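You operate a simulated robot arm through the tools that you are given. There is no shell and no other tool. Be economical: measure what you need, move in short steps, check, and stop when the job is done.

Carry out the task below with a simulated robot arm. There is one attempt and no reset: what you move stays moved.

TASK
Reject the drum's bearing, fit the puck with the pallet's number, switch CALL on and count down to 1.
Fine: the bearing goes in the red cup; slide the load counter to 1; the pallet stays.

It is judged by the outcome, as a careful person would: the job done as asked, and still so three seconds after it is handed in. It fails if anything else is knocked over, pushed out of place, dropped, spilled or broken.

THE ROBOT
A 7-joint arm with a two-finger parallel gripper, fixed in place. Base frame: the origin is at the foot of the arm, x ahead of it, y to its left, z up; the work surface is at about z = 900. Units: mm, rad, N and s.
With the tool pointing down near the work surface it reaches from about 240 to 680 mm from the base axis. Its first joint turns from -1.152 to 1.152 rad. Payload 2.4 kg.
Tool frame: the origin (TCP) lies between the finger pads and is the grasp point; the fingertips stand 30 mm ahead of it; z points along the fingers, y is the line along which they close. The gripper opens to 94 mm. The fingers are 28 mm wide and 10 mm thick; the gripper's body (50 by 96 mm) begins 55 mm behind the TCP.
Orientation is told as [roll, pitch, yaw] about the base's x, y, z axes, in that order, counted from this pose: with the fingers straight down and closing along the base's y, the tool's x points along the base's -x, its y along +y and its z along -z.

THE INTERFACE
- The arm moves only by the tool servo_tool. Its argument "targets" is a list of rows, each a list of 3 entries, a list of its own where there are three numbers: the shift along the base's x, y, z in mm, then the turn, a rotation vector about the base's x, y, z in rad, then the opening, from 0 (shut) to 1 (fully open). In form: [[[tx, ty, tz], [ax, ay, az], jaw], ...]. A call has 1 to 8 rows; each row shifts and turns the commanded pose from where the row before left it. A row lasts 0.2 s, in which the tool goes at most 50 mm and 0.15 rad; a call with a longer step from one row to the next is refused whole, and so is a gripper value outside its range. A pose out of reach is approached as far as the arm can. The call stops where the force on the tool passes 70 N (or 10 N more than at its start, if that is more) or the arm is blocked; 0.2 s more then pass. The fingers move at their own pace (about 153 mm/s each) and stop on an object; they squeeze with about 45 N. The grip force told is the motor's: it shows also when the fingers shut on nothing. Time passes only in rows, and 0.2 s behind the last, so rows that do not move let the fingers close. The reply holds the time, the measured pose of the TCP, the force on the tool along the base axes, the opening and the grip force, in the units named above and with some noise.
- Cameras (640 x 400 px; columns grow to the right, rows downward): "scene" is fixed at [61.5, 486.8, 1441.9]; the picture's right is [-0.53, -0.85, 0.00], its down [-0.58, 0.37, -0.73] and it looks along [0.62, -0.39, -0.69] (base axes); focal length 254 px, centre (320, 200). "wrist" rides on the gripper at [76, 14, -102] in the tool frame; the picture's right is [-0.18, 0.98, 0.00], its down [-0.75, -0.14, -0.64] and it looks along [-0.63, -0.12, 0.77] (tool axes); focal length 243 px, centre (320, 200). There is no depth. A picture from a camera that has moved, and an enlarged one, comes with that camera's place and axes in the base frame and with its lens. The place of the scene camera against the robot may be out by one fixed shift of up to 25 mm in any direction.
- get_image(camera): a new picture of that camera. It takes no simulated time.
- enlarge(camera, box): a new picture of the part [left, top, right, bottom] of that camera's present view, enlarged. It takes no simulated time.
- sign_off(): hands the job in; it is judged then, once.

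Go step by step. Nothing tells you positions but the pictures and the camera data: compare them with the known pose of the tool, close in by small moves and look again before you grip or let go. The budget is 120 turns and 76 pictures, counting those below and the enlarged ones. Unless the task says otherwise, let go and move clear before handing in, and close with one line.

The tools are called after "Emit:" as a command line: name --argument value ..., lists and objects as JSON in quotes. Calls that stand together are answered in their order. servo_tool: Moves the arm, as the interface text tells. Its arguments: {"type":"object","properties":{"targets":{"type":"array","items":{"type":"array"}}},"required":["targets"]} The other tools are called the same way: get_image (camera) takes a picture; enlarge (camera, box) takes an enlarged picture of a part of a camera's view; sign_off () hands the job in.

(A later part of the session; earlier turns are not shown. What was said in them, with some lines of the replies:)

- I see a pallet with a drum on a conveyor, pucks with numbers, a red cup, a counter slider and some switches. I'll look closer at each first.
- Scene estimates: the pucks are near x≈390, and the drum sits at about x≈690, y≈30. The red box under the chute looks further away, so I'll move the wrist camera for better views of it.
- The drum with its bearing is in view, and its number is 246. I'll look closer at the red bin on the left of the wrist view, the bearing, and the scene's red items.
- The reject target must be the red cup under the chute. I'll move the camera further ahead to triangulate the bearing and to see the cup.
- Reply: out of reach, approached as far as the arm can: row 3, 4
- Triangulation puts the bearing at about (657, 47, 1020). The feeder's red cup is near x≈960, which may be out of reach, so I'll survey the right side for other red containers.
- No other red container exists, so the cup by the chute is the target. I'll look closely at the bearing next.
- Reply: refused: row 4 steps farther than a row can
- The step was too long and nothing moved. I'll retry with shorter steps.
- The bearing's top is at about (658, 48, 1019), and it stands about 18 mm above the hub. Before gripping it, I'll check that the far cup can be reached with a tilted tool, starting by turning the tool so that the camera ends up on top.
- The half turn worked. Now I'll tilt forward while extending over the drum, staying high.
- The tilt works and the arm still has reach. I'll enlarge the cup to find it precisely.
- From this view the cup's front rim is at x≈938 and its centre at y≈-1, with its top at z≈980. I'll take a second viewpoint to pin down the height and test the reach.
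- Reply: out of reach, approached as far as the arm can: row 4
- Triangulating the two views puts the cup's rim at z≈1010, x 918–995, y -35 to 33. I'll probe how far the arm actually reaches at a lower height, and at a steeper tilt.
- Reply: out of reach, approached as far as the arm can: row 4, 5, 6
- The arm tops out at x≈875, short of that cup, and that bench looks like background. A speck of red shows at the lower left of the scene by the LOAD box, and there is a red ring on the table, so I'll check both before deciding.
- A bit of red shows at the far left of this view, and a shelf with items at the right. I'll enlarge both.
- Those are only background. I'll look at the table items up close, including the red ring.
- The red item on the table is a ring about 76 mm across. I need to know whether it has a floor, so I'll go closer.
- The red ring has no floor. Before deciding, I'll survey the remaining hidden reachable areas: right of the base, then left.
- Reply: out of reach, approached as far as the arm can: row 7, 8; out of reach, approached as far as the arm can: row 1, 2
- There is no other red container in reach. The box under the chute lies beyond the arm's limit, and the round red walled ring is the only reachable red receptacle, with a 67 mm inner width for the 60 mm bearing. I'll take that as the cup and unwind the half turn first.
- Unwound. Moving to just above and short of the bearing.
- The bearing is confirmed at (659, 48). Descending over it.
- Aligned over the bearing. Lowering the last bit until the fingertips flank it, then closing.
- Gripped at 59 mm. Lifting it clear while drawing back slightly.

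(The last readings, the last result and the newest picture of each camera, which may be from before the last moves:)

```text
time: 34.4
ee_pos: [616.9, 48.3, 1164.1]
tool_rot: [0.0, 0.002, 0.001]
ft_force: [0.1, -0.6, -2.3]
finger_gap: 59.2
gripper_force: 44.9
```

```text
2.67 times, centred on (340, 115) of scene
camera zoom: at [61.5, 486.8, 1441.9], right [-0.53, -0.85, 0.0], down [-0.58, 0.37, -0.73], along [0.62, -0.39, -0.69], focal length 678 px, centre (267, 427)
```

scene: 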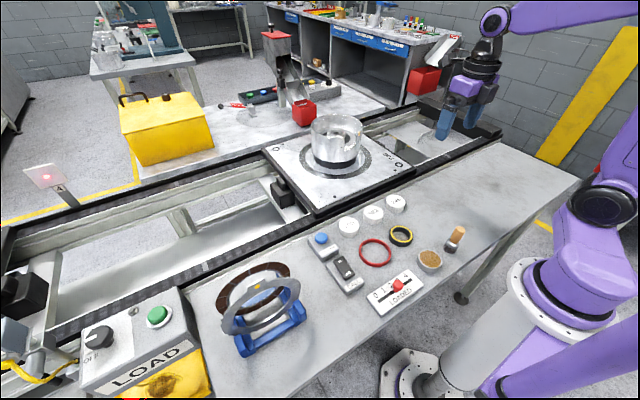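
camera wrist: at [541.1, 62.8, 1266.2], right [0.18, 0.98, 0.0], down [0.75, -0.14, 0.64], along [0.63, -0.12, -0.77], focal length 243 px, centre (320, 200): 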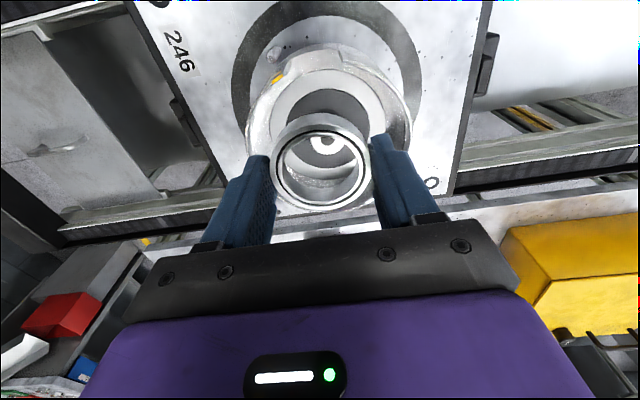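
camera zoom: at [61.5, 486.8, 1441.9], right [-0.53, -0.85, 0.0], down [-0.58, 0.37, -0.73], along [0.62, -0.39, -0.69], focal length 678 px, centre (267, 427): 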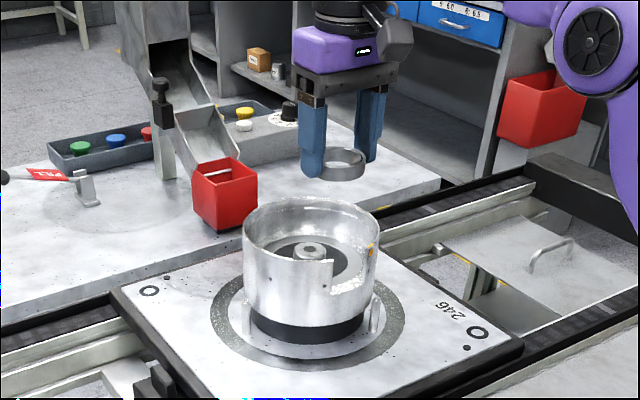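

I have the bearing, which turns out to be a ring about 59 mm wide and 15 mm tall. I'll carry it over the red ring, whose centre is at about (297, 184).

Emit:
servo_tool --targets '[[[-40, 17, 0], [0, 0, 0], 0.3], [[-40, 17, 0], [0, 0, 0], 0.3], [[-40, 17, -10], [0, 0, 0], 0.3], [[-40, 17, -15], [0, 0, 0], 0.3], [[-40, 17, -15], [0, 0, 0], 0.3], [[-40, 17, -20], [0, 0, 0], 0.3], [[-40, 17, -20], [0, 0, 0], 0.3], [[-40, 17, -20], [0, 0, 0], 0.3]]'

Emit:
servo_tool --targets '[[[0, 0, -30], [0, 0, 0], 0.3], [[0, 0, 0], [0, 0, 0], 0.3]]'

Emit:
get_image --camera "wrist"

Emit:
enlarge --camera "scene" --box '[310, 170, 470, 310]'

```text
time: 36.2
ee_pos: [302.1, 185.9, 1062.2]
tool_rot: [0.0, 0.0, -0.001]
ft_force: [0.6, 0.6, -1.7]
finger_gap: 59.0
gripper_force: 44.5
```

```text
time: 36.8
ee_pos: [301.2, 187.1, 1033.6]
tool_rot: [-0.001, 0.0, 0.001]
ft_force: [0.5, 0.1, -0.6]
finger_gap: 59.1
gripper_force: 44.9
```

```text
32 pictures are left
camera wrist: at [225.9, 200.2, 1136.0], right [0.18, 0.98, 0.0], down [0.75, -0.14, 0.64], along [0.63, -0.12, -0.77], focal length 243 px, centre (320, 200)
```

wrist: 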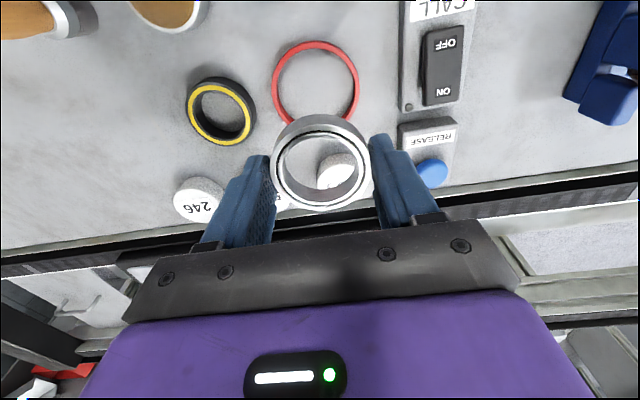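

```text
2.86 times, centred on (390, 240) of scene
camera zoom: at [61.5, 486.8, 1441.9], right [-0.53, -0.85, 0.0], down [-0.58, 0.37, -0.73], along [0.62, -0.39, -0.69], focal length 726 px, centre (120, 86)
```

zoom: 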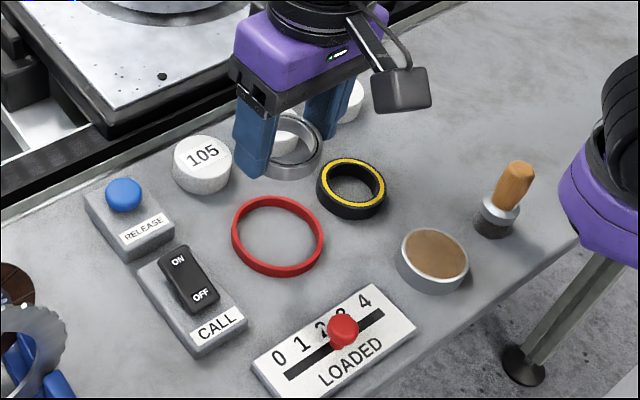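

Comparing three views, the ring is at about (286, 184) with the surface nearer z≈890. I'll shift, lower and look again.

Emit:
servo_tool --targets '[[[-8, -1, -30], [0, 0, 0], 0.3], [[-7, -1, -35], [0, 0, 0], 0.3], [[0, 0, 0], [0, 0, 0], 0.3]]'

Emit:
get_image --camera "wrist"

Emit:
enlarge --camera "scene" --box '[330, 190, 430, 280]'

```text
time: 37.6
ee_pos: [284.8, 183.1, 972.1]
tool_rot: [0.0, 0.001, 0.001]
ft_force: [-0.5, 0.4, -1.6]
finger_gap: 58.6
gripper_force: 44.5
```

```text
30 pictures are left
camera wrist: at [209.4, 196.6, 1074.0], right [0.18, 0.98, 0.0], down [0.75, -0.14, 0.64], along [0.63, -0.12, -0.77], focal length 243 px, centre (320, 200)
```

wrist: 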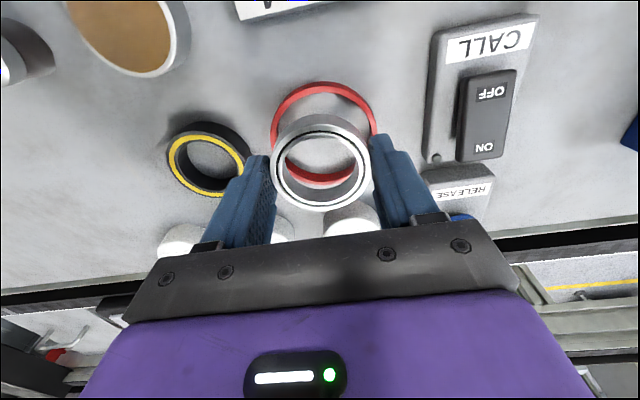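

```text
4.44 times, centred on (380, 235) of scene
camera zoom: at [61.5, 486.8, 1441.9], right [-0.53, -0.85, 0.0], down [-0.58, 0.37, -0.73], along [0.62, -0.39, -0.69], focal length 1129 px, centre (53, 44)
```

zoom: 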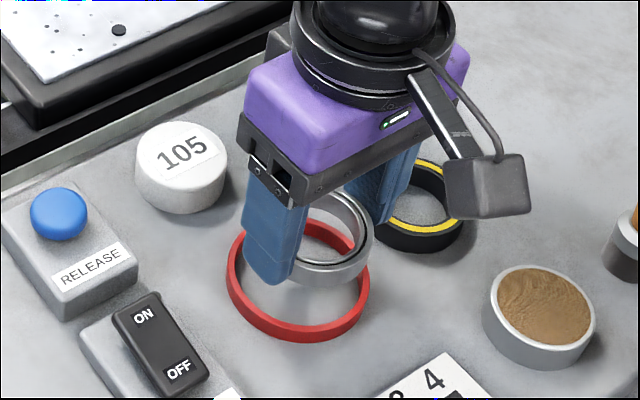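

The bearing is nearly centred on the ring. Lowering further to check.

Emit:
servo_tool --targets '[[[0, 1, -15], [0, 0, 0], 0.3], [[0, 0, -10], [0, 0, 0], 0.3], [[0, 0, 0], [0, 0, 0], 0.3]]'

Emit:
enlarge --camera "wrist" --box '[230, 80, 410, 220]'

Emit:
enlarge --camera "scene" --box '[330, 190, 430, 280]'

```text
time: 38.4
ee_pos: [285.4, 183.7, 944.0]
tool_rot: [0.001, 0.0, 0.0]
ft_force: [-0.3, -1.2, -1.6]
finger_gap: 59.0
gripper_force: 44.7
```

```text
2.86 times, centred on (320, 150) of wrist
camera zoom: at [209.6, 197.9, 1046.8], right [0.18, 0.98, 0.0], down [0.75, -0.14, 0.64], along [0.63, -0.12, -0.77], focal length 693 px, centre (320, 343)
```

zoom: 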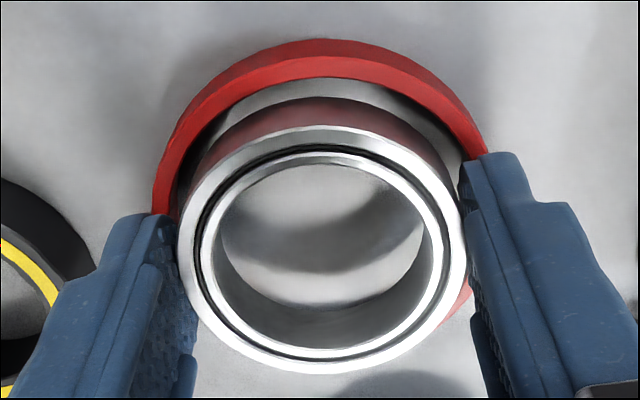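

```text
4.44 times, centred on (380, 235) of scene
camera zoom: at [61.5, 486.8, 1441.9], right [-0.53, -0.85, 0.0], down [-0.58, 0.37, -0.73], along [0.62, -0.39, -0.69], focal length 1129 px, centre (53, 44)
```

zoom: 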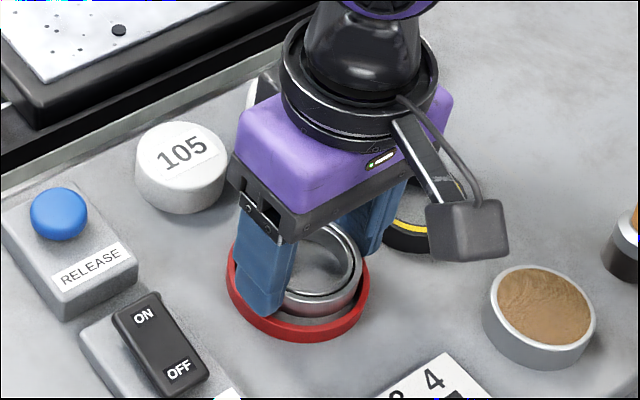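

Well centred laterally, with even gaps. I'll lower a few more millimetres and watch the force.

Emit:
servo_tool --targets '[[[0, 0, -2], [0, 0, 0], 0.3], [[0, 0, -2], [0, 0, 0], 0.3], [[0, 0, 0], [0, 0, 0], 0.3]]'

Emit:
enlarge --camera "scene" --box '[345, 220, 415, 280]'

```text
time: 39.0
ee_pos: [284.6, 185.0, 941.5]
tool_rot: [0.0, 0.0, 0.002]
ft_force: [-2.4, -1.5, 17.1]
finger_gap: 59.0
gripper_force: 45.3
stopped in row 3: the force on the tool passed its limit (the readings are from after the stop); the commanded pose is now the measured one
```

```text
6.67 times, centred on (380, 250) of scene
camera zoom: at [61.2, 486.7, 1442.0], right [-0.53, -0.85, 0.0], down [-0.58, 0.37, -0.73], along [0.62, -0.39, -0.69], focal length 1694 px, centre (-80, -133)
```

zoom: 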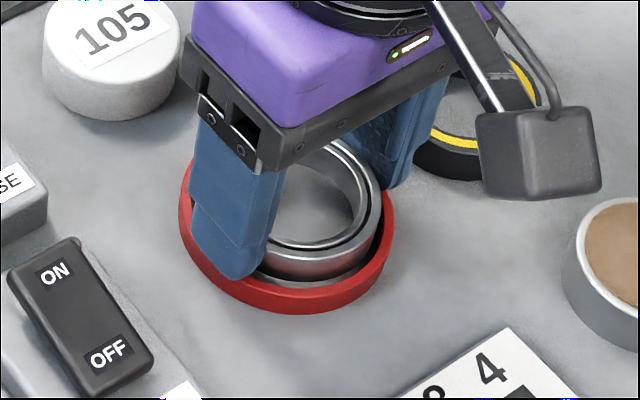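

The fingertips have touched the ring's top and the bearing is inside it. I'll ease up 1.5 mm and release.

Emit:
servo_tool --targets '[[[0, 0, 1.5], [0, 0, 0], 0.3], [[0, 0, 0], [0, 0, 0], 0.9], [[0, 0, 0], [0, 0, 0], 0.9], [[0, 0, 20], [0, 0, 0], 0.9], [[0, 0, 30], [0, 0, 0], 0.9], [[0, 0, 30], [0, 0, 0], 1], [[0, 0, 0], [0, 0, 0], 1]]'

Emit:
enlarge --camera "wrist" --box '[160, 0, 480, 220]'

Emit:
enlarge --camera "scene" --box '[300, 180, 460, 310]'

```text
time: 40.6
ee_pos: [286.1, 185.4, 1021.6]
tool_rot: [0.003, -0.002, -0.001]
ft_force: [-0.3, 0.7, 0.2]
finger_gap: 93.8
gripper_force: 0.1
```

```text
1.82 times, centred on (320, 110) of wrist
camera zoom: at [209.9, 198.6, 1124.3], right [0.18, 0.98, 0.0], down [0.75, -0.14, 0.64], along [0.63, -0.12, -0.77], focal length 441 px, centre (320, 364)
```

zoom: 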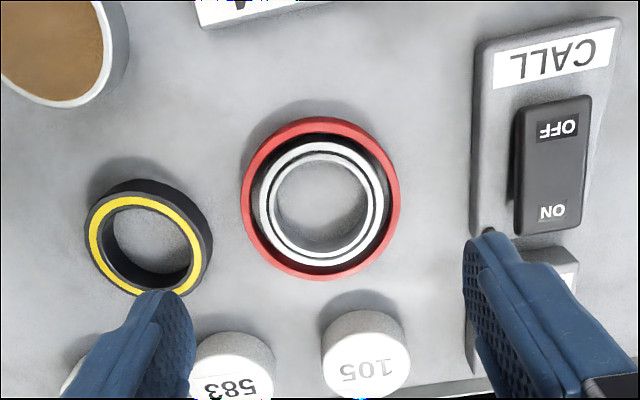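

```text
3.08 times, centred on (380, 245) of scene
camera zoom: at [61.5, 486.8, 1441.9], right [-0.53, -0.85, 0.0], down [-0.58, 0.37, -0.73], along [0.62, -0.39, -0.69], focal length 782 px, centre (135, 62)
```

zoom: 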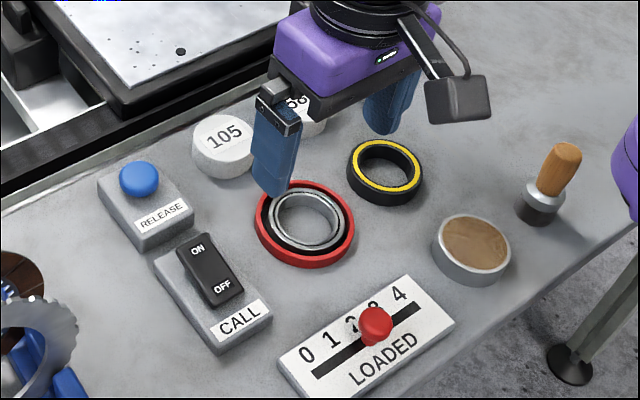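

The bearing sits neatly inside the red cup with an even margin. Next is puck 246, at about (380, 25). Moving there for a close look.

Emit:
servo_tool --targets '[[[0, 0, 30], [0, 0, 0], 1], [[10, -40, 0], [0, 0, 0], 1], [[15, -40, 0], [0, 0, 0], 1], [[15, -40, 0], [0, 0, 0], 1], [[20, -40, 0], [0, 0, 0], 1], [[0, 0, 0], [0, 0, 0], 1]]'

Emit:
get_image --camera "wrist"

```text
time: 42.0
ee_pos: [347.9, 26.5, 1057.1]
tool_rot: [0.002, -0.002, -0.002]
ft_force: [-0.7, 0.5, -0.1]
finger_gap: 93.9
gripper_force: 0.2
```

```text
23 pictures are left
camera wrist: at [272.0, 39.5, 1158.8], right [0.18, 0.98, 0.0], down [0.75, -0.14, 0.64], along [0.63, -0.12, -0.77], focal length 243 px, centre (320, 200)
```

wrist: 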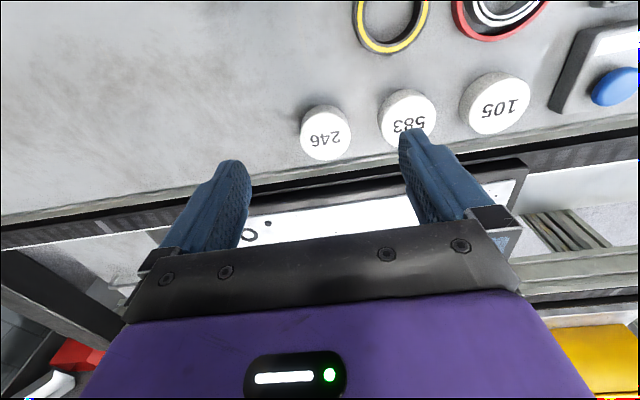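

Puck 246 is at (384, 24) with a width of about 54 mm. I'll move over it with a narrowed opening to clear puck 583.

Emit:
servo_tool --targets '[[[18, -1.2, -20], [0, 0, 0], 0.77], [[18, -1.2, -20], [0, 0, 0], 0.77], [[0, 0, -20], [0, 0, 0], 0.77], [[0, 0, -12], [0, 0, 0], 0.77], [[0, 0, 0], [0, 0, 0], 0.77]]'

Emit:
get_image --camera "wrist"

```text
time: 43.2
ee_pos: [382.3, 23.2, 980.9]
tool_rot: [0.002, -0.002, 0.0]
ft_force: [-0.2, -0.3, 0.5]
finger_gap: 72.1
gripper_force: 0.0
```

```text
22 pictures are left
camera wrist: at [306.5, 36.9, 1083.3], right [0.18, 0.98, 0.0], down [0.75, -0.14, 0.64], along [0.63, -0.12, -0.77], focal length 243 px, centre (320, 200)
```

wrist: 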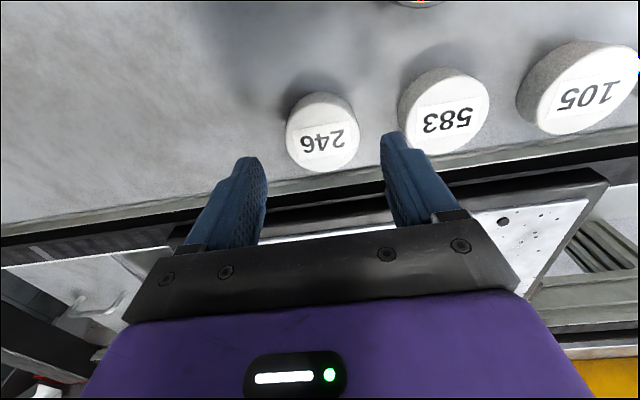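

Aligned within about 1 mm. Descending and closing on the puck.

Emit:
servo_tool --targets '[[[1, 1.2, -20], [0, 0, 0], 0.77], [[0, 0, -15], [0, 0, 0], 0.77], [[0, 0, -8], [0, 0, 0], 0.77], [[0, 0, 0], [0, 0, 0], 0.77], [[0, 0, 0], [0, 0, 0], 0.35], [[0, 0, 0], [0, 0, 0], 0.35], [[0, 0, 0], [0, 0, 0], 0.35]]'

Emit:
enlarge --camera "scene" --box '[340, 150, 440, 240]'

```text
time: 44.8
ee_pos: [382.5, 24.0, 936.5]
tool_rot: [0.001, -0.003, 0.0]
ft_force: [0.0, -0.9, 0.6]
finger_gap: 52.6
gripper_force: 44.9
```

```text
4.44 times, centred on (390, 195) of scene
camera zoom: at [61.5, 486.8, 1441.9], right [-0.53, -0.85, 0.0], down [-0.58, 0.37, -0.73], along [0.62, -0.39, -0.69], focal length 1129 px, centre (9, 222)
```

zoom: 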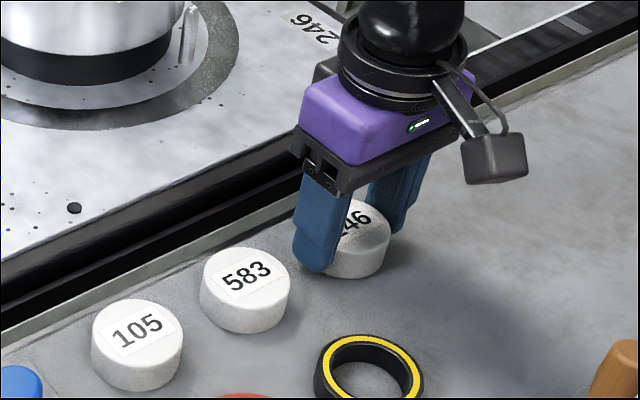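

Gripped. Lifting and carrying it toward the drum, stopping short to look at the hub.

Emit:
servo_tool --targets '[[[0, 0, 30], [0, 0, 0], 0.3], [[0, 0, 45], [0, 0, 0], 0.3], [[10, 0, 45], [0, 0, 0], 0.3], [[30, 5, 35], [0, 0, 0], 0.3], [[40, 5, 25], [0, 0, 0], 0.3], [[40, 5, 20], [0, 0, 0], 0.3], [[40, 5, 0], [0, 0, 0], 0.3], [[0, 0, 0], [0, 0, 0], 0.3]]'

Emit:
get_image --camera "wrist"

Emit:
enlarge --camera "scene" --box '[285, 90, 395, 190]'

```text
time: 46.6
ee_pos: [542.6, 43.3, 1134.5]
tool_rot: [0.001, 0.001, 0.0]
ft_force: [0.0, -0.6, 0.2]
finger_gap: 52.3
gripper_force: 44.6
```

```text
20 pictures are left
camera wrist: at [467.0, 56.8, 1236.4], right [0.18, 0.98, 0.0], down [0.75, -0.14, 0.64], along [0.63, -0.12, -0.77], focal length 243 px, centre (320, 200)
```

wrist: 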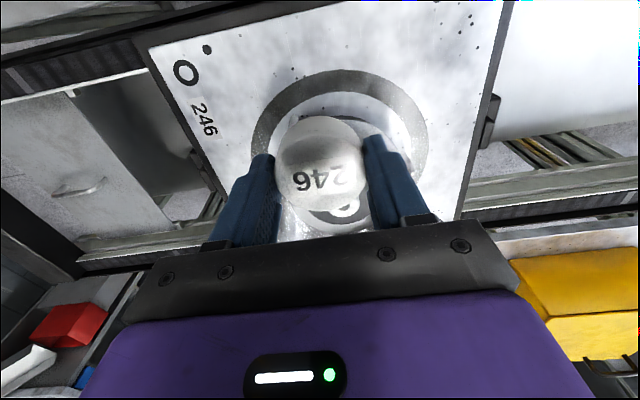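

```text
4.00 times, centred on (340, 140) of scene
camera zoom: at [61.5, 486.8, 1441.9], right [-0.53, -0.85, 0.0], down [-0.58, 0.37, -0.73], along [0.62, -0.39, -0.69], focal length 1016 px, centre (240, 440)
```

zoom: 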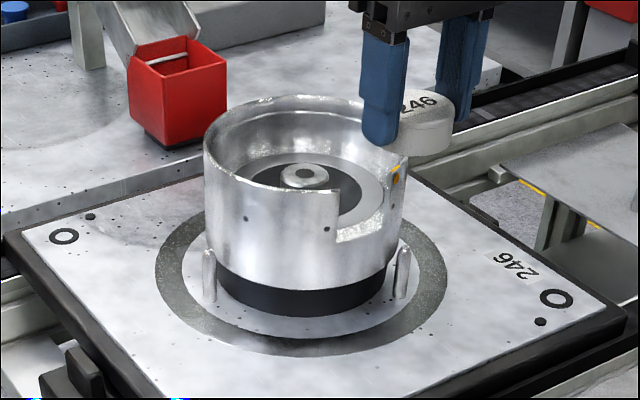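

The hub has a central boss where the bearing sat, and the puck goes there. Moving over it at (658, 48).

Emit:
servo_tool --targets '[[[35, 1, 0], [0, 0, 0], 0.3], [[35, 2, 0], [0, 0, 0], 0.3], [[25, 1, -5], [0, 0, 0], 0.3], [[10, 1, -15], [0, 0, 0], 0.3], [[11, 0, -15], [0, 0, 0], 0.3], [[0, 0, -5], [0, 0, 0], 0.3], [[0, 0, 0], [0, 0, 0], 0.3]]'

Emit:
enlarge --camera "wrist" --box '[220, 40, 420, 220]'

Emit:
enlarge --camera "scene" --box '[285, 90, 395, 190]'

```text
time: 48.2
ee_pos: [657.6, 47.9, 1100.3]
tool_rot: [0.002, -0.001, 0.001]
ft_force: [-1.6, 0.2, -1.1]
finger_gap: 52.3
gripper_force: 44.3
```

```text
2.22 times, centred on (320, 130) of wrist
camera zoom: at [581.3, 61.5, 1201.0], right [0.18, 0.98, 0.0], down [0.75, -0.14, 0.64], along [0.63, -0.12, -0.77], focal length 539 px, centre (320, 356)
```

zoom: 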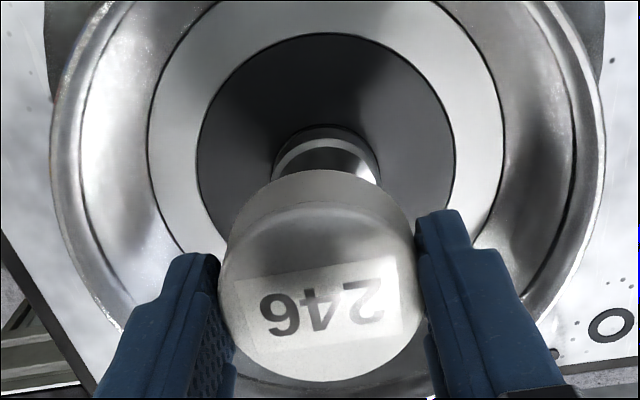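

```text
4.00 times, centred on (340, 140) of scene
camera zoom: at [61.5, 486.8, 1441.9], right [-0.53, -0.85, 0.0], down [-0.58, 0.37, -0.73], along [0.62, -0.39, -0.69], focal length 1016 px, centre (240, 440)
```

zoom: 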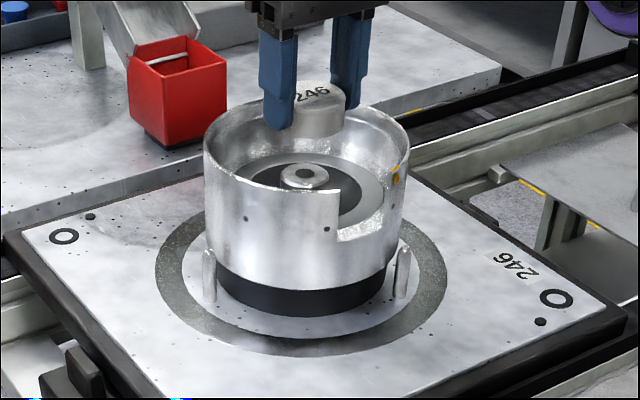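

Lined up over the boss. Descending in small steps and watching the force.

Emit:
servo_tool --targets '[[[0.6, 0.6, -15], [0, 0, 0], 0.3], [[0, 0, -15], [0, 0, 0], 0.3], [[0, 0, -10], [0, 0, 0], 0.3], [[0, 0, -3], [0, 0, 0], 0.3], [[0, 0, -3], [0, 0, 0], 0.3], [[0, 0, -3], [0, 0, 0], 0.3], [[0, 0, 0], [0, 0, 0], 0.3]]'

Emit:
enlarge --camera "scene" --box '[285, 90, 395, 190]'

```text
time: 49.8
ee_pos: [659.2, 49.7, 1050.0]
tool_rot: [0.002, -0.002, 0.0]
ft_force: [0.8, -0.8, 0.0]
finger_gap: 52.3
gripper_force: 44.9
```

```text
4.00 times, centred on (340, 140) of scene
camera zoom: at [61.5, 486.8, 1441.9], right [-0.53, -0.85, 0.0], down [-0.58, 0.37, -0.73], along [0.62, -0.39, -0.69], focal length 1016 px, centre (240, 440)
```

zoom: 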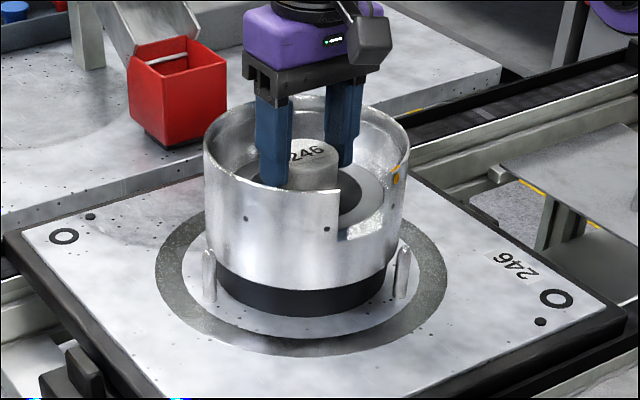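

No contact yet, so I'll keep going down gently.

Emit:
servo_tool --targets '[[[0, 0, -2], [0, 0, 0], 0.3], [[0, 0, -2], [0, 0, 0], 0.3], [[0, 0, -2], [0, 0, 0], 0.3], [[0, 0, 0], [0, 0, 0], 0.3]]'

```text
time: 50.8
ee_pos: [658.1, 49.7, 1042.1]
tool_rot: [0.002, -0.003, -0.001]
ft_force: [0.2, 0.0, -0.3]
finger_gap: 52.6
gripper_force: 44.8
```

Emit:
servo_tool --targets '[[[0, 0, -2], [0, 0, 0], 0.3], [[0, 0, -2], [0, 0, 0], 0.3], [[0, 0, 0], [0, 0, 0], 0.3]]'

Emit:
enlarge --camera "wrist" --box '[220, 40, 420, 240]'

```text
time: 51.6
ee_pos: [659.6, 49.4, 1039.9]
tool_rot: [0.002, -0.003, -0.001]
ft_force: [-5.7, 1.6, 11.5]
finger_gap: 52.4
gripper_force: 45.3
```

```text
2.00 times, centred on (320, 140) of wrist
camera zoom: at [582.6, 62.7, 1142.7], right [0.18, 0.98, 0.0], down [0.75, -0.14, 0.64], along [0.63, -0.12, -0.77], focal length 485 px, centre (320, 320)
```

zoom: 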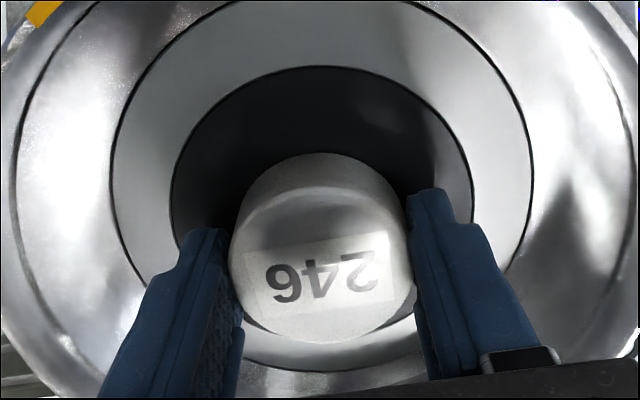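

Light contact, with a sideways push toward -x. I'll shift 1 mm that way and see if it settles further.

Emit:
servo_tool --targets '[[[0, 0, 1], [0, 0, 0], 0.3], [[-1.3, 0.3, 0], [0, 0, 0], 0.3], [[0, 0, -1], [0, 0, 0], 0.3], [[0, 0, -1], [0, 0, 0], 0.3], [[0, 0, 0], [0, 0, 0], 0.3]]'

```text
time: 52.8
ee_pos: [659.8, 48.5, 1040.8]
tool_rot: [0.003, -0.006, 0.001]
ft_force: [-3.1, -1.7, 24.7]
finger_gap: 52.5
gripper_force: 45.0
```

The puck's lower edge appears level with the hub surface, so it is seated. Releasing and backing out.

Emit:
servo_tool --targets '[[[0, 0, 2], [0, 0, 0], 0.3], [[0, 0, 0], [0, 0, 0], 0.8], [[0, 0, 0], [0, 0, 0], 0.8], [[0, 0, 20], [0, 0, 0], 0.8], [[-2, 0, 25], [0, 0, 0], 0.8], [[-10, 0, 25], [0, 0, 0], 0.8], [[-15, 0, 25], [0, 0, 0], 0.8], [[0, 0, 0], [0, 0, 0], 0.8]]'

Emit:
enlarge --camera "wrist" --box '[220, 40, 420, 240]'

Emit:
enlarge --camera "scene" --box '[285, 90, 395, 190]'

```text
time: 54.6
ee_pos: [627.0, 46.8, 1136.6]
tool_rot: [0.0, -0.002, 0.002]
ft_force: [0.8, -0.4, 0.1]
finger_gap: 75.5
gripper_force: 0.1
```

```text
2.00 times, centred on (320, 140) of wrist
camera zoom: at [551.3, 60.7, 1239.1], right [0.18, 0.98, 0.0], down [0.75, -0.14, 0.64], along [0.63, -0.12, -0.77], focal length 485 px, centre (320, 320)
```

zoom: 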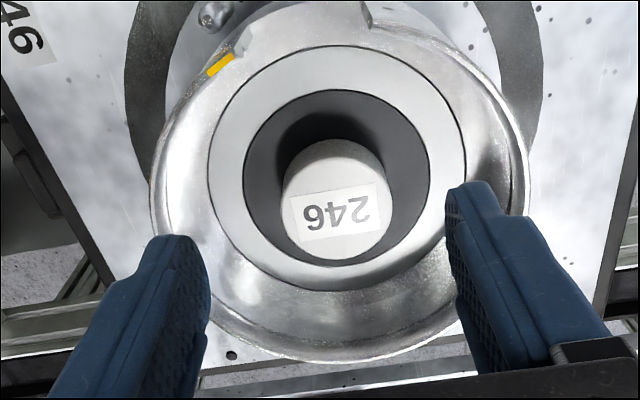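

```text
4.00 times, centred on (340, 140) of scene
camera zoom: at [61.5, 486.8, 1441.9], right [-0.53, -0.85, 0.0], down [-0.58, 0.37, -0.73], along [0.62, -0.39, -0.69], focal length 1016 px, centre (240, 440)
```

zoom: 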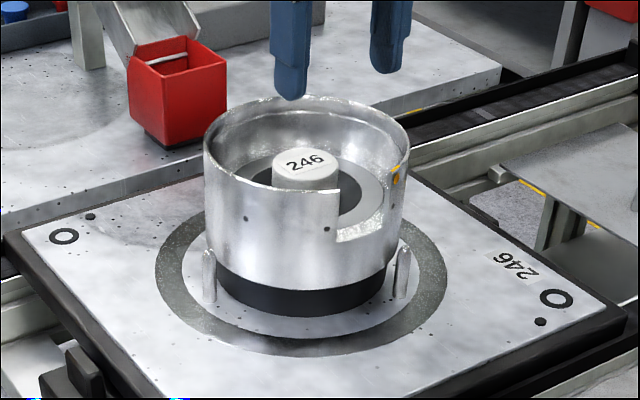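

The puck sits level over the boss. Next is the CALL rocker, with its ON end at about (304, 288). I'll move there with the gripper closing.

Emit:
servo_tool --targets '[[[-38, 26, 0], [0, 0, 0], 0.8], [[-38, 26, 0], [0, 0, 0], 0.8], [[-38, 26, -5], [0, 0, 0], 0.5], [[-38, 26, -10], [0, 0, 0], 0.2], [[-38, 26, -10], [0, 0, 0], 0], [[-38, 26, -10], [0, 0, 0], 0], [[-38, 26, -10], [0, 0, 0], 0], [[-38, 26, -10], [0, 0, 0], 0]]'

Emit:
servo_tool --targets '[[[-30, 28, -25], [0, 0, 0], 0], [[0, 0, -25], [0, 0, 0], 0], [[0, 0, 0], [0, 0, 0], 0]]'

Emit:
get_image --camera "wrist"

```text
time: 56.4
ee_pos: [325.4, 257.4, 1080.3]
tool_rot: [0.002, -0.003, 0.001]
ft_force: [-0.5, 0.0, -0.1]
finger_gap: 0.0
gripper_force: 32.9
```

```text
time: 57.2
ee_pos: [296.8, 285.7, 1031.9]
tool_rot: [0.002, -0.002, 0.0]
ft_force: [-0.3, -0.1, -0.9]
finger_gap: 0.1
gripper_force: 32.9
```

```text
12 pictures are left
camera wrist: at [220.8, 299.5, 1134.5], right [0.18, 0.98, 0.0], down [0.75, -0.14, 0.64], along [0.63, -0.12, -0.77], focal length 243 px, centre (320, 200)
```

wrist: 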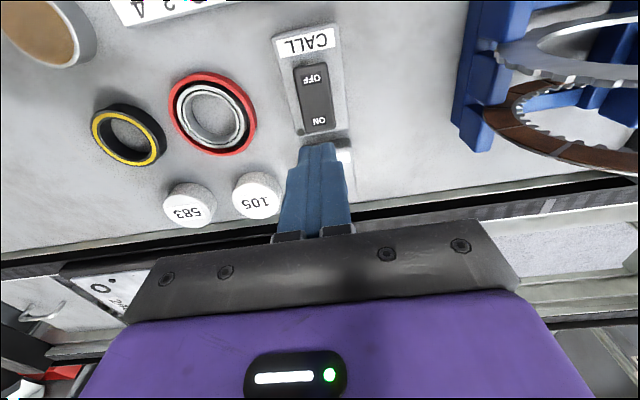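

The rocker spans x 259–312 with ON at the far end. I'll press at (306, 283), descending in steps and checking the force.

Emit:
servo_tool --targets '[[[9, -2.5, -20], [0, 0, 0], 0], [[0, 0, -20], [0, 0, 0], 0], [[0, 0, -12], [0, 0, 0], 0], [[0, 0, -5], [0, 0, 0], 0], [[0, 0, -4], [0, 0, 0], 0], [[0, 0, -4], [0, 0, 0], 0], [[0, 0, 0], [0, 0, 0], 0]]'

Emit:
enlarge --camera "scene" --box '[300, 210, 420, 320]'

```text
time: 58.8
ee_pos: [305.2, 284.7, 965.1]
tool_rot: [0.001, -0.001, -0.001]
ft_force: [1.1, 0.6, 1.3]
finger_gap: 0.0
gripper_force: 33.0
```

```text
3.64 times, centred on (360, 265) of scene
camera zoom: at [61.5, 486.8, 1441.9], right [-0.53, -0.85, 0.0], down [-0.58, 0.37, -0.73], along [0.62, -0.39, -0.69], focal length 924 px, centre (174, -36)
```

zoom: 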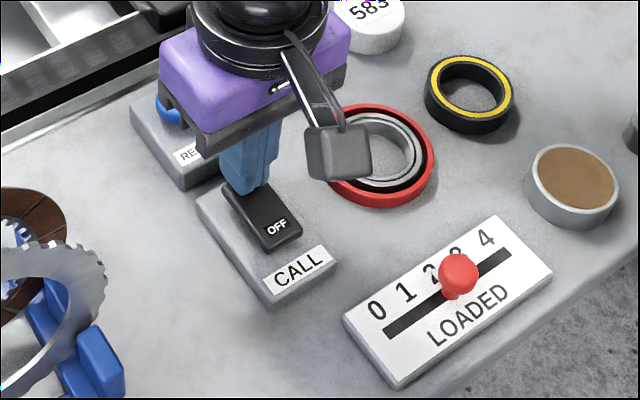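

The fingertip is just above the ON end. Pressing down in small steps.

Emit:
servo_tool --targets '[[[0, 0, -3], [0, 0, 0], 0], [[0, 0, -3], [0, 0, 0], 0], [[0, 0, -3], [0, 0, 0], 0], [[0, 0, 0], [0, 0, 0], 0]]'

```text
time: 59.5
ee_pos: [307.2, 284.1, 962.0]
tool_rot: [0.007, -0.004, -0.002]
ft_force: [-2.7, -3.9, 15.0]
finger_gap: 0.0
gripper_force: 32.7
stopped in row 3: the force on the tool passed its limit (the readings are from after the stop); the commanded pose is now the measured one
```

It stopped on contact. I'll back off and look at the switch state.

Emit:
servo_tool --targets '[[[0, 0, 20], [0, 0, 0], 0], [[0, 0, 30], [0, 0, 0], 0], [[-20, -30, 20], [0, 0, 0], 0], [[-10, -40, 0], [0, 0, 0], 0], [[0, 0, 0], [0, 0, 0], 0]]'

Emit:
enlarge --camera "scene" --box '[310, 220, 430, 320]'

```text
time: 60.7
ee_pos: [274.4, 212.6, 1035.1]
tool_rot: [0.005, -0.002, -0.002]
ft_force: [0.1, -0.4, 0.5]
finger_gap: 0.0
gripper_force: 33.4
```

```text
4.00 times, centred on (370, 270) of scene
camera zoom: at [61.5, 486.8, 1441.9], right [-0.53, -0.85, 0.0], down [-0.58, 0.37, -0.73], along [0.62, -0.39, -0.69], focal length 1016 px, centre (120, -80)
```

zoom: 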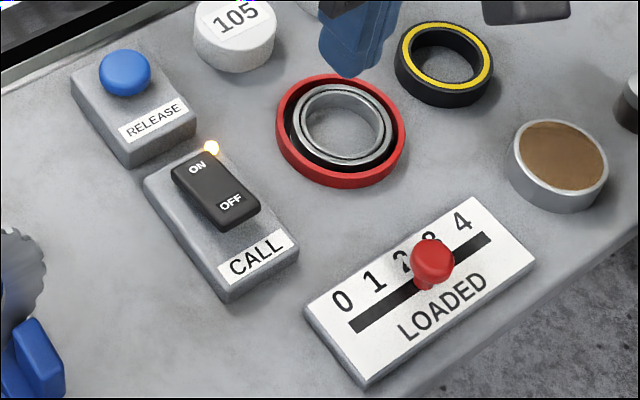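

The CALL lamp is lit, so it is on. Now the slider: its knob is at 2 and needs to move one notch toward +y. I'll move over it for a look.

Emit:
servo_tool --targets '[[[-30, 3, 0], [0, 0, 0], 0.6], [[-29, 2, -15], [0, 0, 0], 0.6], [[0, 0, -15], [0, 0, 0], 0.6], [[0, 0, 0], [0, 0, 0], 0.6]]'

Emit:
get_image --camera "wrist"

```text
time: 61.7
ee_pos: [215.3, 218.2, 1001.7]
tool_rot: [0.005, -0.007, -0.001]
ft_force: [-0.5, -0.8, 0.2]
finger_gap: 56.5
gripper_force: 0.1
```

```text
9 pictures are left
camera wrist: at [138.6, 231.9, 1103.7], right [0.19, 0.98, 0.01], down [0.75, -0.15, 0.64], along [0.63, -0.12, -0.76], focal length 243 px, centre (320, 200)
```

wrist: 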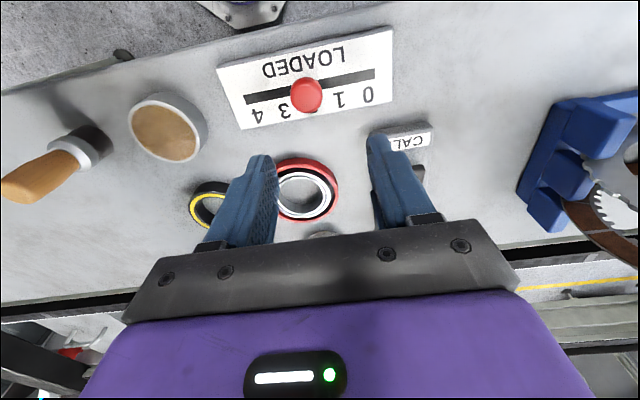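

The knob is at (187, 214) and mark 1 is at y≈236. Lowering the open fingers around the knob.

Emit:
servo_tool --targets '[[[-14, -2.3, -10], [0, 0, 0], 0.6], [[-14, -2.2, -10], [0, 0, 0], 0.6], [[0, 0, -15], [0, 0, 0], 0.6], [[0, 0, -12], [0, 0, 0], 0.6], [[0, 0, 0], [0, 0, 0], 0.6]]'

Emit:
get_image --camera "wrist"

```text
time: 62.9
ee_pos: [188.4, 214.6, 954.5]
tool_rot: [0.004, -0.006, -0.001]
ft_force: [-0.8, 0.3, -0.4]
finger_gap: 56.3
gripper_force: 0.0
```

```text
8 pictures are left
camera wrist: at [111.9, 228.3, 1055.9], right [0.19, 0.98, 0.01], down [0.75, -0.15, 0.64], along [0.63, -0.12, -0.76], focal length 243 px, centre (320, 200)
```

wrist: 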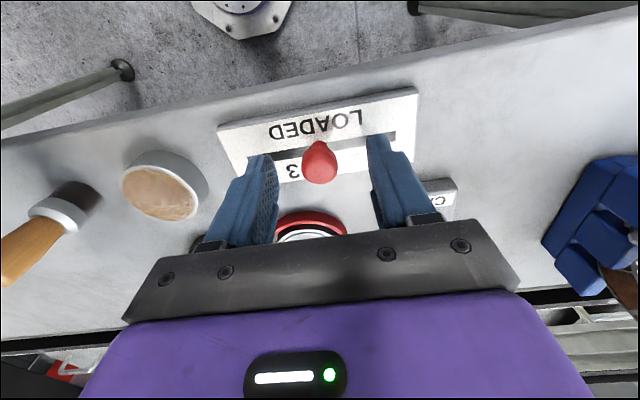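

The knob is centred between the fingers. Closing, then sliding +y by one notch.

Emit:
servo_tool --targets '[[[0, 0, -4], [0, 0, 0], 0.6], [[0, 0, 0], [0, 0, 0], 0.1], [[0, 0, 0], [0, 0, 0], 0.1], [[0, 0, 0], [0, 0, 0], 0.1]]'

Emit:
servo_tool --targets '[[[0, 6, 0], [0, 0, 0], 0.1], [[0, 6, 0], [0, 0, 0], 0.1], [[0, 6, 0], [0, 0, 0], 0.1], [[0, 4, 0], [0, 0, 0], 0.1], [[0, 0, 0], [0, 0, 0], 0.1]]'

Emit:
enlarge --camera "scene" --box '[340, 240, 440, 330]'

```text
time: 63.9
ee_pos: [188.3, 215.4, 949.4]
tool_rot: [0.005, -0.005, -0.001]
ft_force: [-0.6, -0.6, 4.3]
finger_gap: 20.8
gripper_force: 44.8
```

```text
time: 65.1
ee_pos: [188.9, 238.3, 949.4]
tool_rot: [0.008, -0.005, -0.002]
ft_force: [-1.4, -2.4, 20.4]
finger_gap: 20.7
gripper_force: 45.6
```

```text
4.44 times, centred on (390, 285) of scene
camera zoom: at [61.3, 486.6, 1442.0], right [-0.53, -0.85, 0.0], down [-0.58, 0.37, -0.73], along [0.62, -0.39, -0.69], focal length 1129 px, centre (9, -178)
```

zoom: 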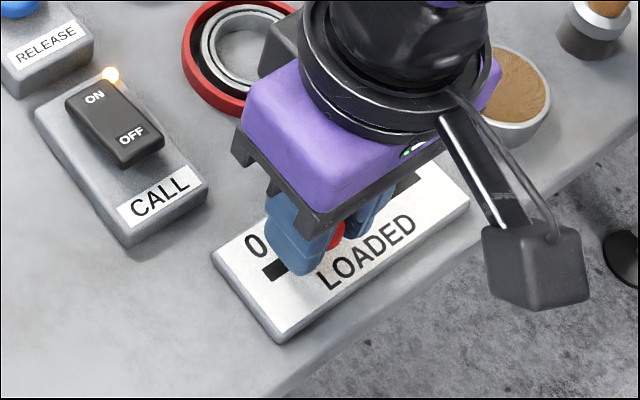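

The knob has moved about one notch. Releasing and rising to check.

Emit:
servo_tool --targets '[[[0, 0, 0], [0, 0, 0], 0.5], [[0, 0, 0], [0, 0, 0], 0.5], [[0, 0, 25], [0, 0, 0], 0.5], [[14, -8, 25], [0, 0, 0], 0.5], [[14, -8, 0], [0, 0, 0], 0.5], [[0, 0, 0], [0, 0, 0], 0.5]]'

Emit:
enlarge --camera "wrist" --box '[200, 0, 420, 150]'

```text
time: 66.5
ee_pos: [218.6, 221.2, 1000.6]
tool_rot: [0.007, -0.002, -0.002]
ft_force: [0.2, -0.5, 1.0]
finger_gap: 47.1
gripper_force: 0.0
```

```text
2.67 times, centred on (310, 75) of wrist
camera zoom: at [141.5, 234.4, 1102.8], right [0.19, 0.98, 0.01], down [0.75, -0.14, 0.64], along [0.63, -0.12, -0.76], focal length 647 px, centre (347, 533)
```

zoom: 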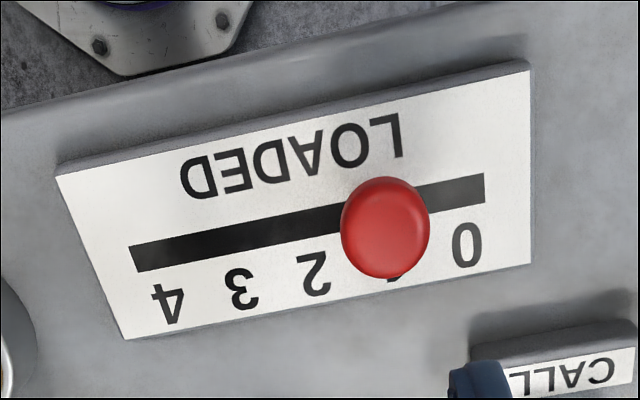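

The knob is at y≈235.2 against mark 1 at 235.3, so it is on 1. I'll move clear and do a final check.

Emit:
servo_tool --targets '[[[10, -20, 40], [0, 0, 0], 0.5], [[20, -25, 35], [0, 0, 0], 0.5], [[20, -40, 20], [0, 0, 0], 0.5], [[20, -40, 20], [0, 0, 0], 0.5], [[20, -40, 20], [0, 0, 0], 0.5], [[0, -40, 20], [0, 0, 0], 0.5], [[0, 0, 0], [0, 0, 0], 0.5]]'

Emit:
enlarge --camera "scene" --box '[300, 180, 480, 320]'

Emit:
get_image --camera "scene"

```text
time: 68.1
ee_pos: [308.3, 15.0, 1155.5]
tool_rot: [0.005, -0.002, -0.001]
ft_force: [-0.9, 0.0, -0.2]
finger_gap: 47.1
gripper_force: 0.1
```

```text
2.86 times, centred on (390, 250) of scene
camera zoom: at [61.5, 486.8, 1441.9], right [-0.53, -0.85, 0.0], down [-0.58, 0.37, -0.73], along [0.62, -0.39, -0.69], focal length 726 px, centre (120, 57)
```

zoom: 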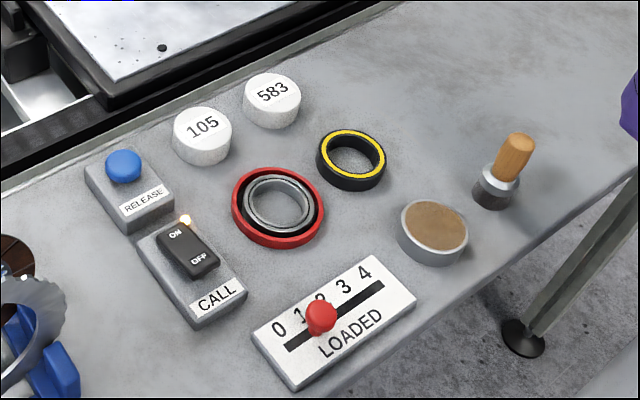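

```text
4 pictures are left
```

scene: 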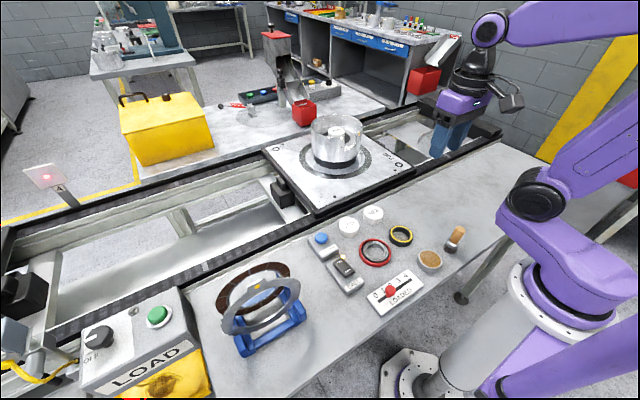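

The final view shows the bearing inside the red ring, puck 246 in the drum, the CALL lamp lit and the counter on 1. The pallet and everything else are in place and the arm is clear, so I'm handing in.

Emit:
sign_off

```text
The job is handed in.
```

I handed the job in with one doubt: I put the bearing in the red ring on the table, taking it to be the red cup. The only other red container was the box under the chute, which the arm couldn't reach; puck 246 is in the drum, CALL is on, the counter is at 1 and the pallet hasn't moved.
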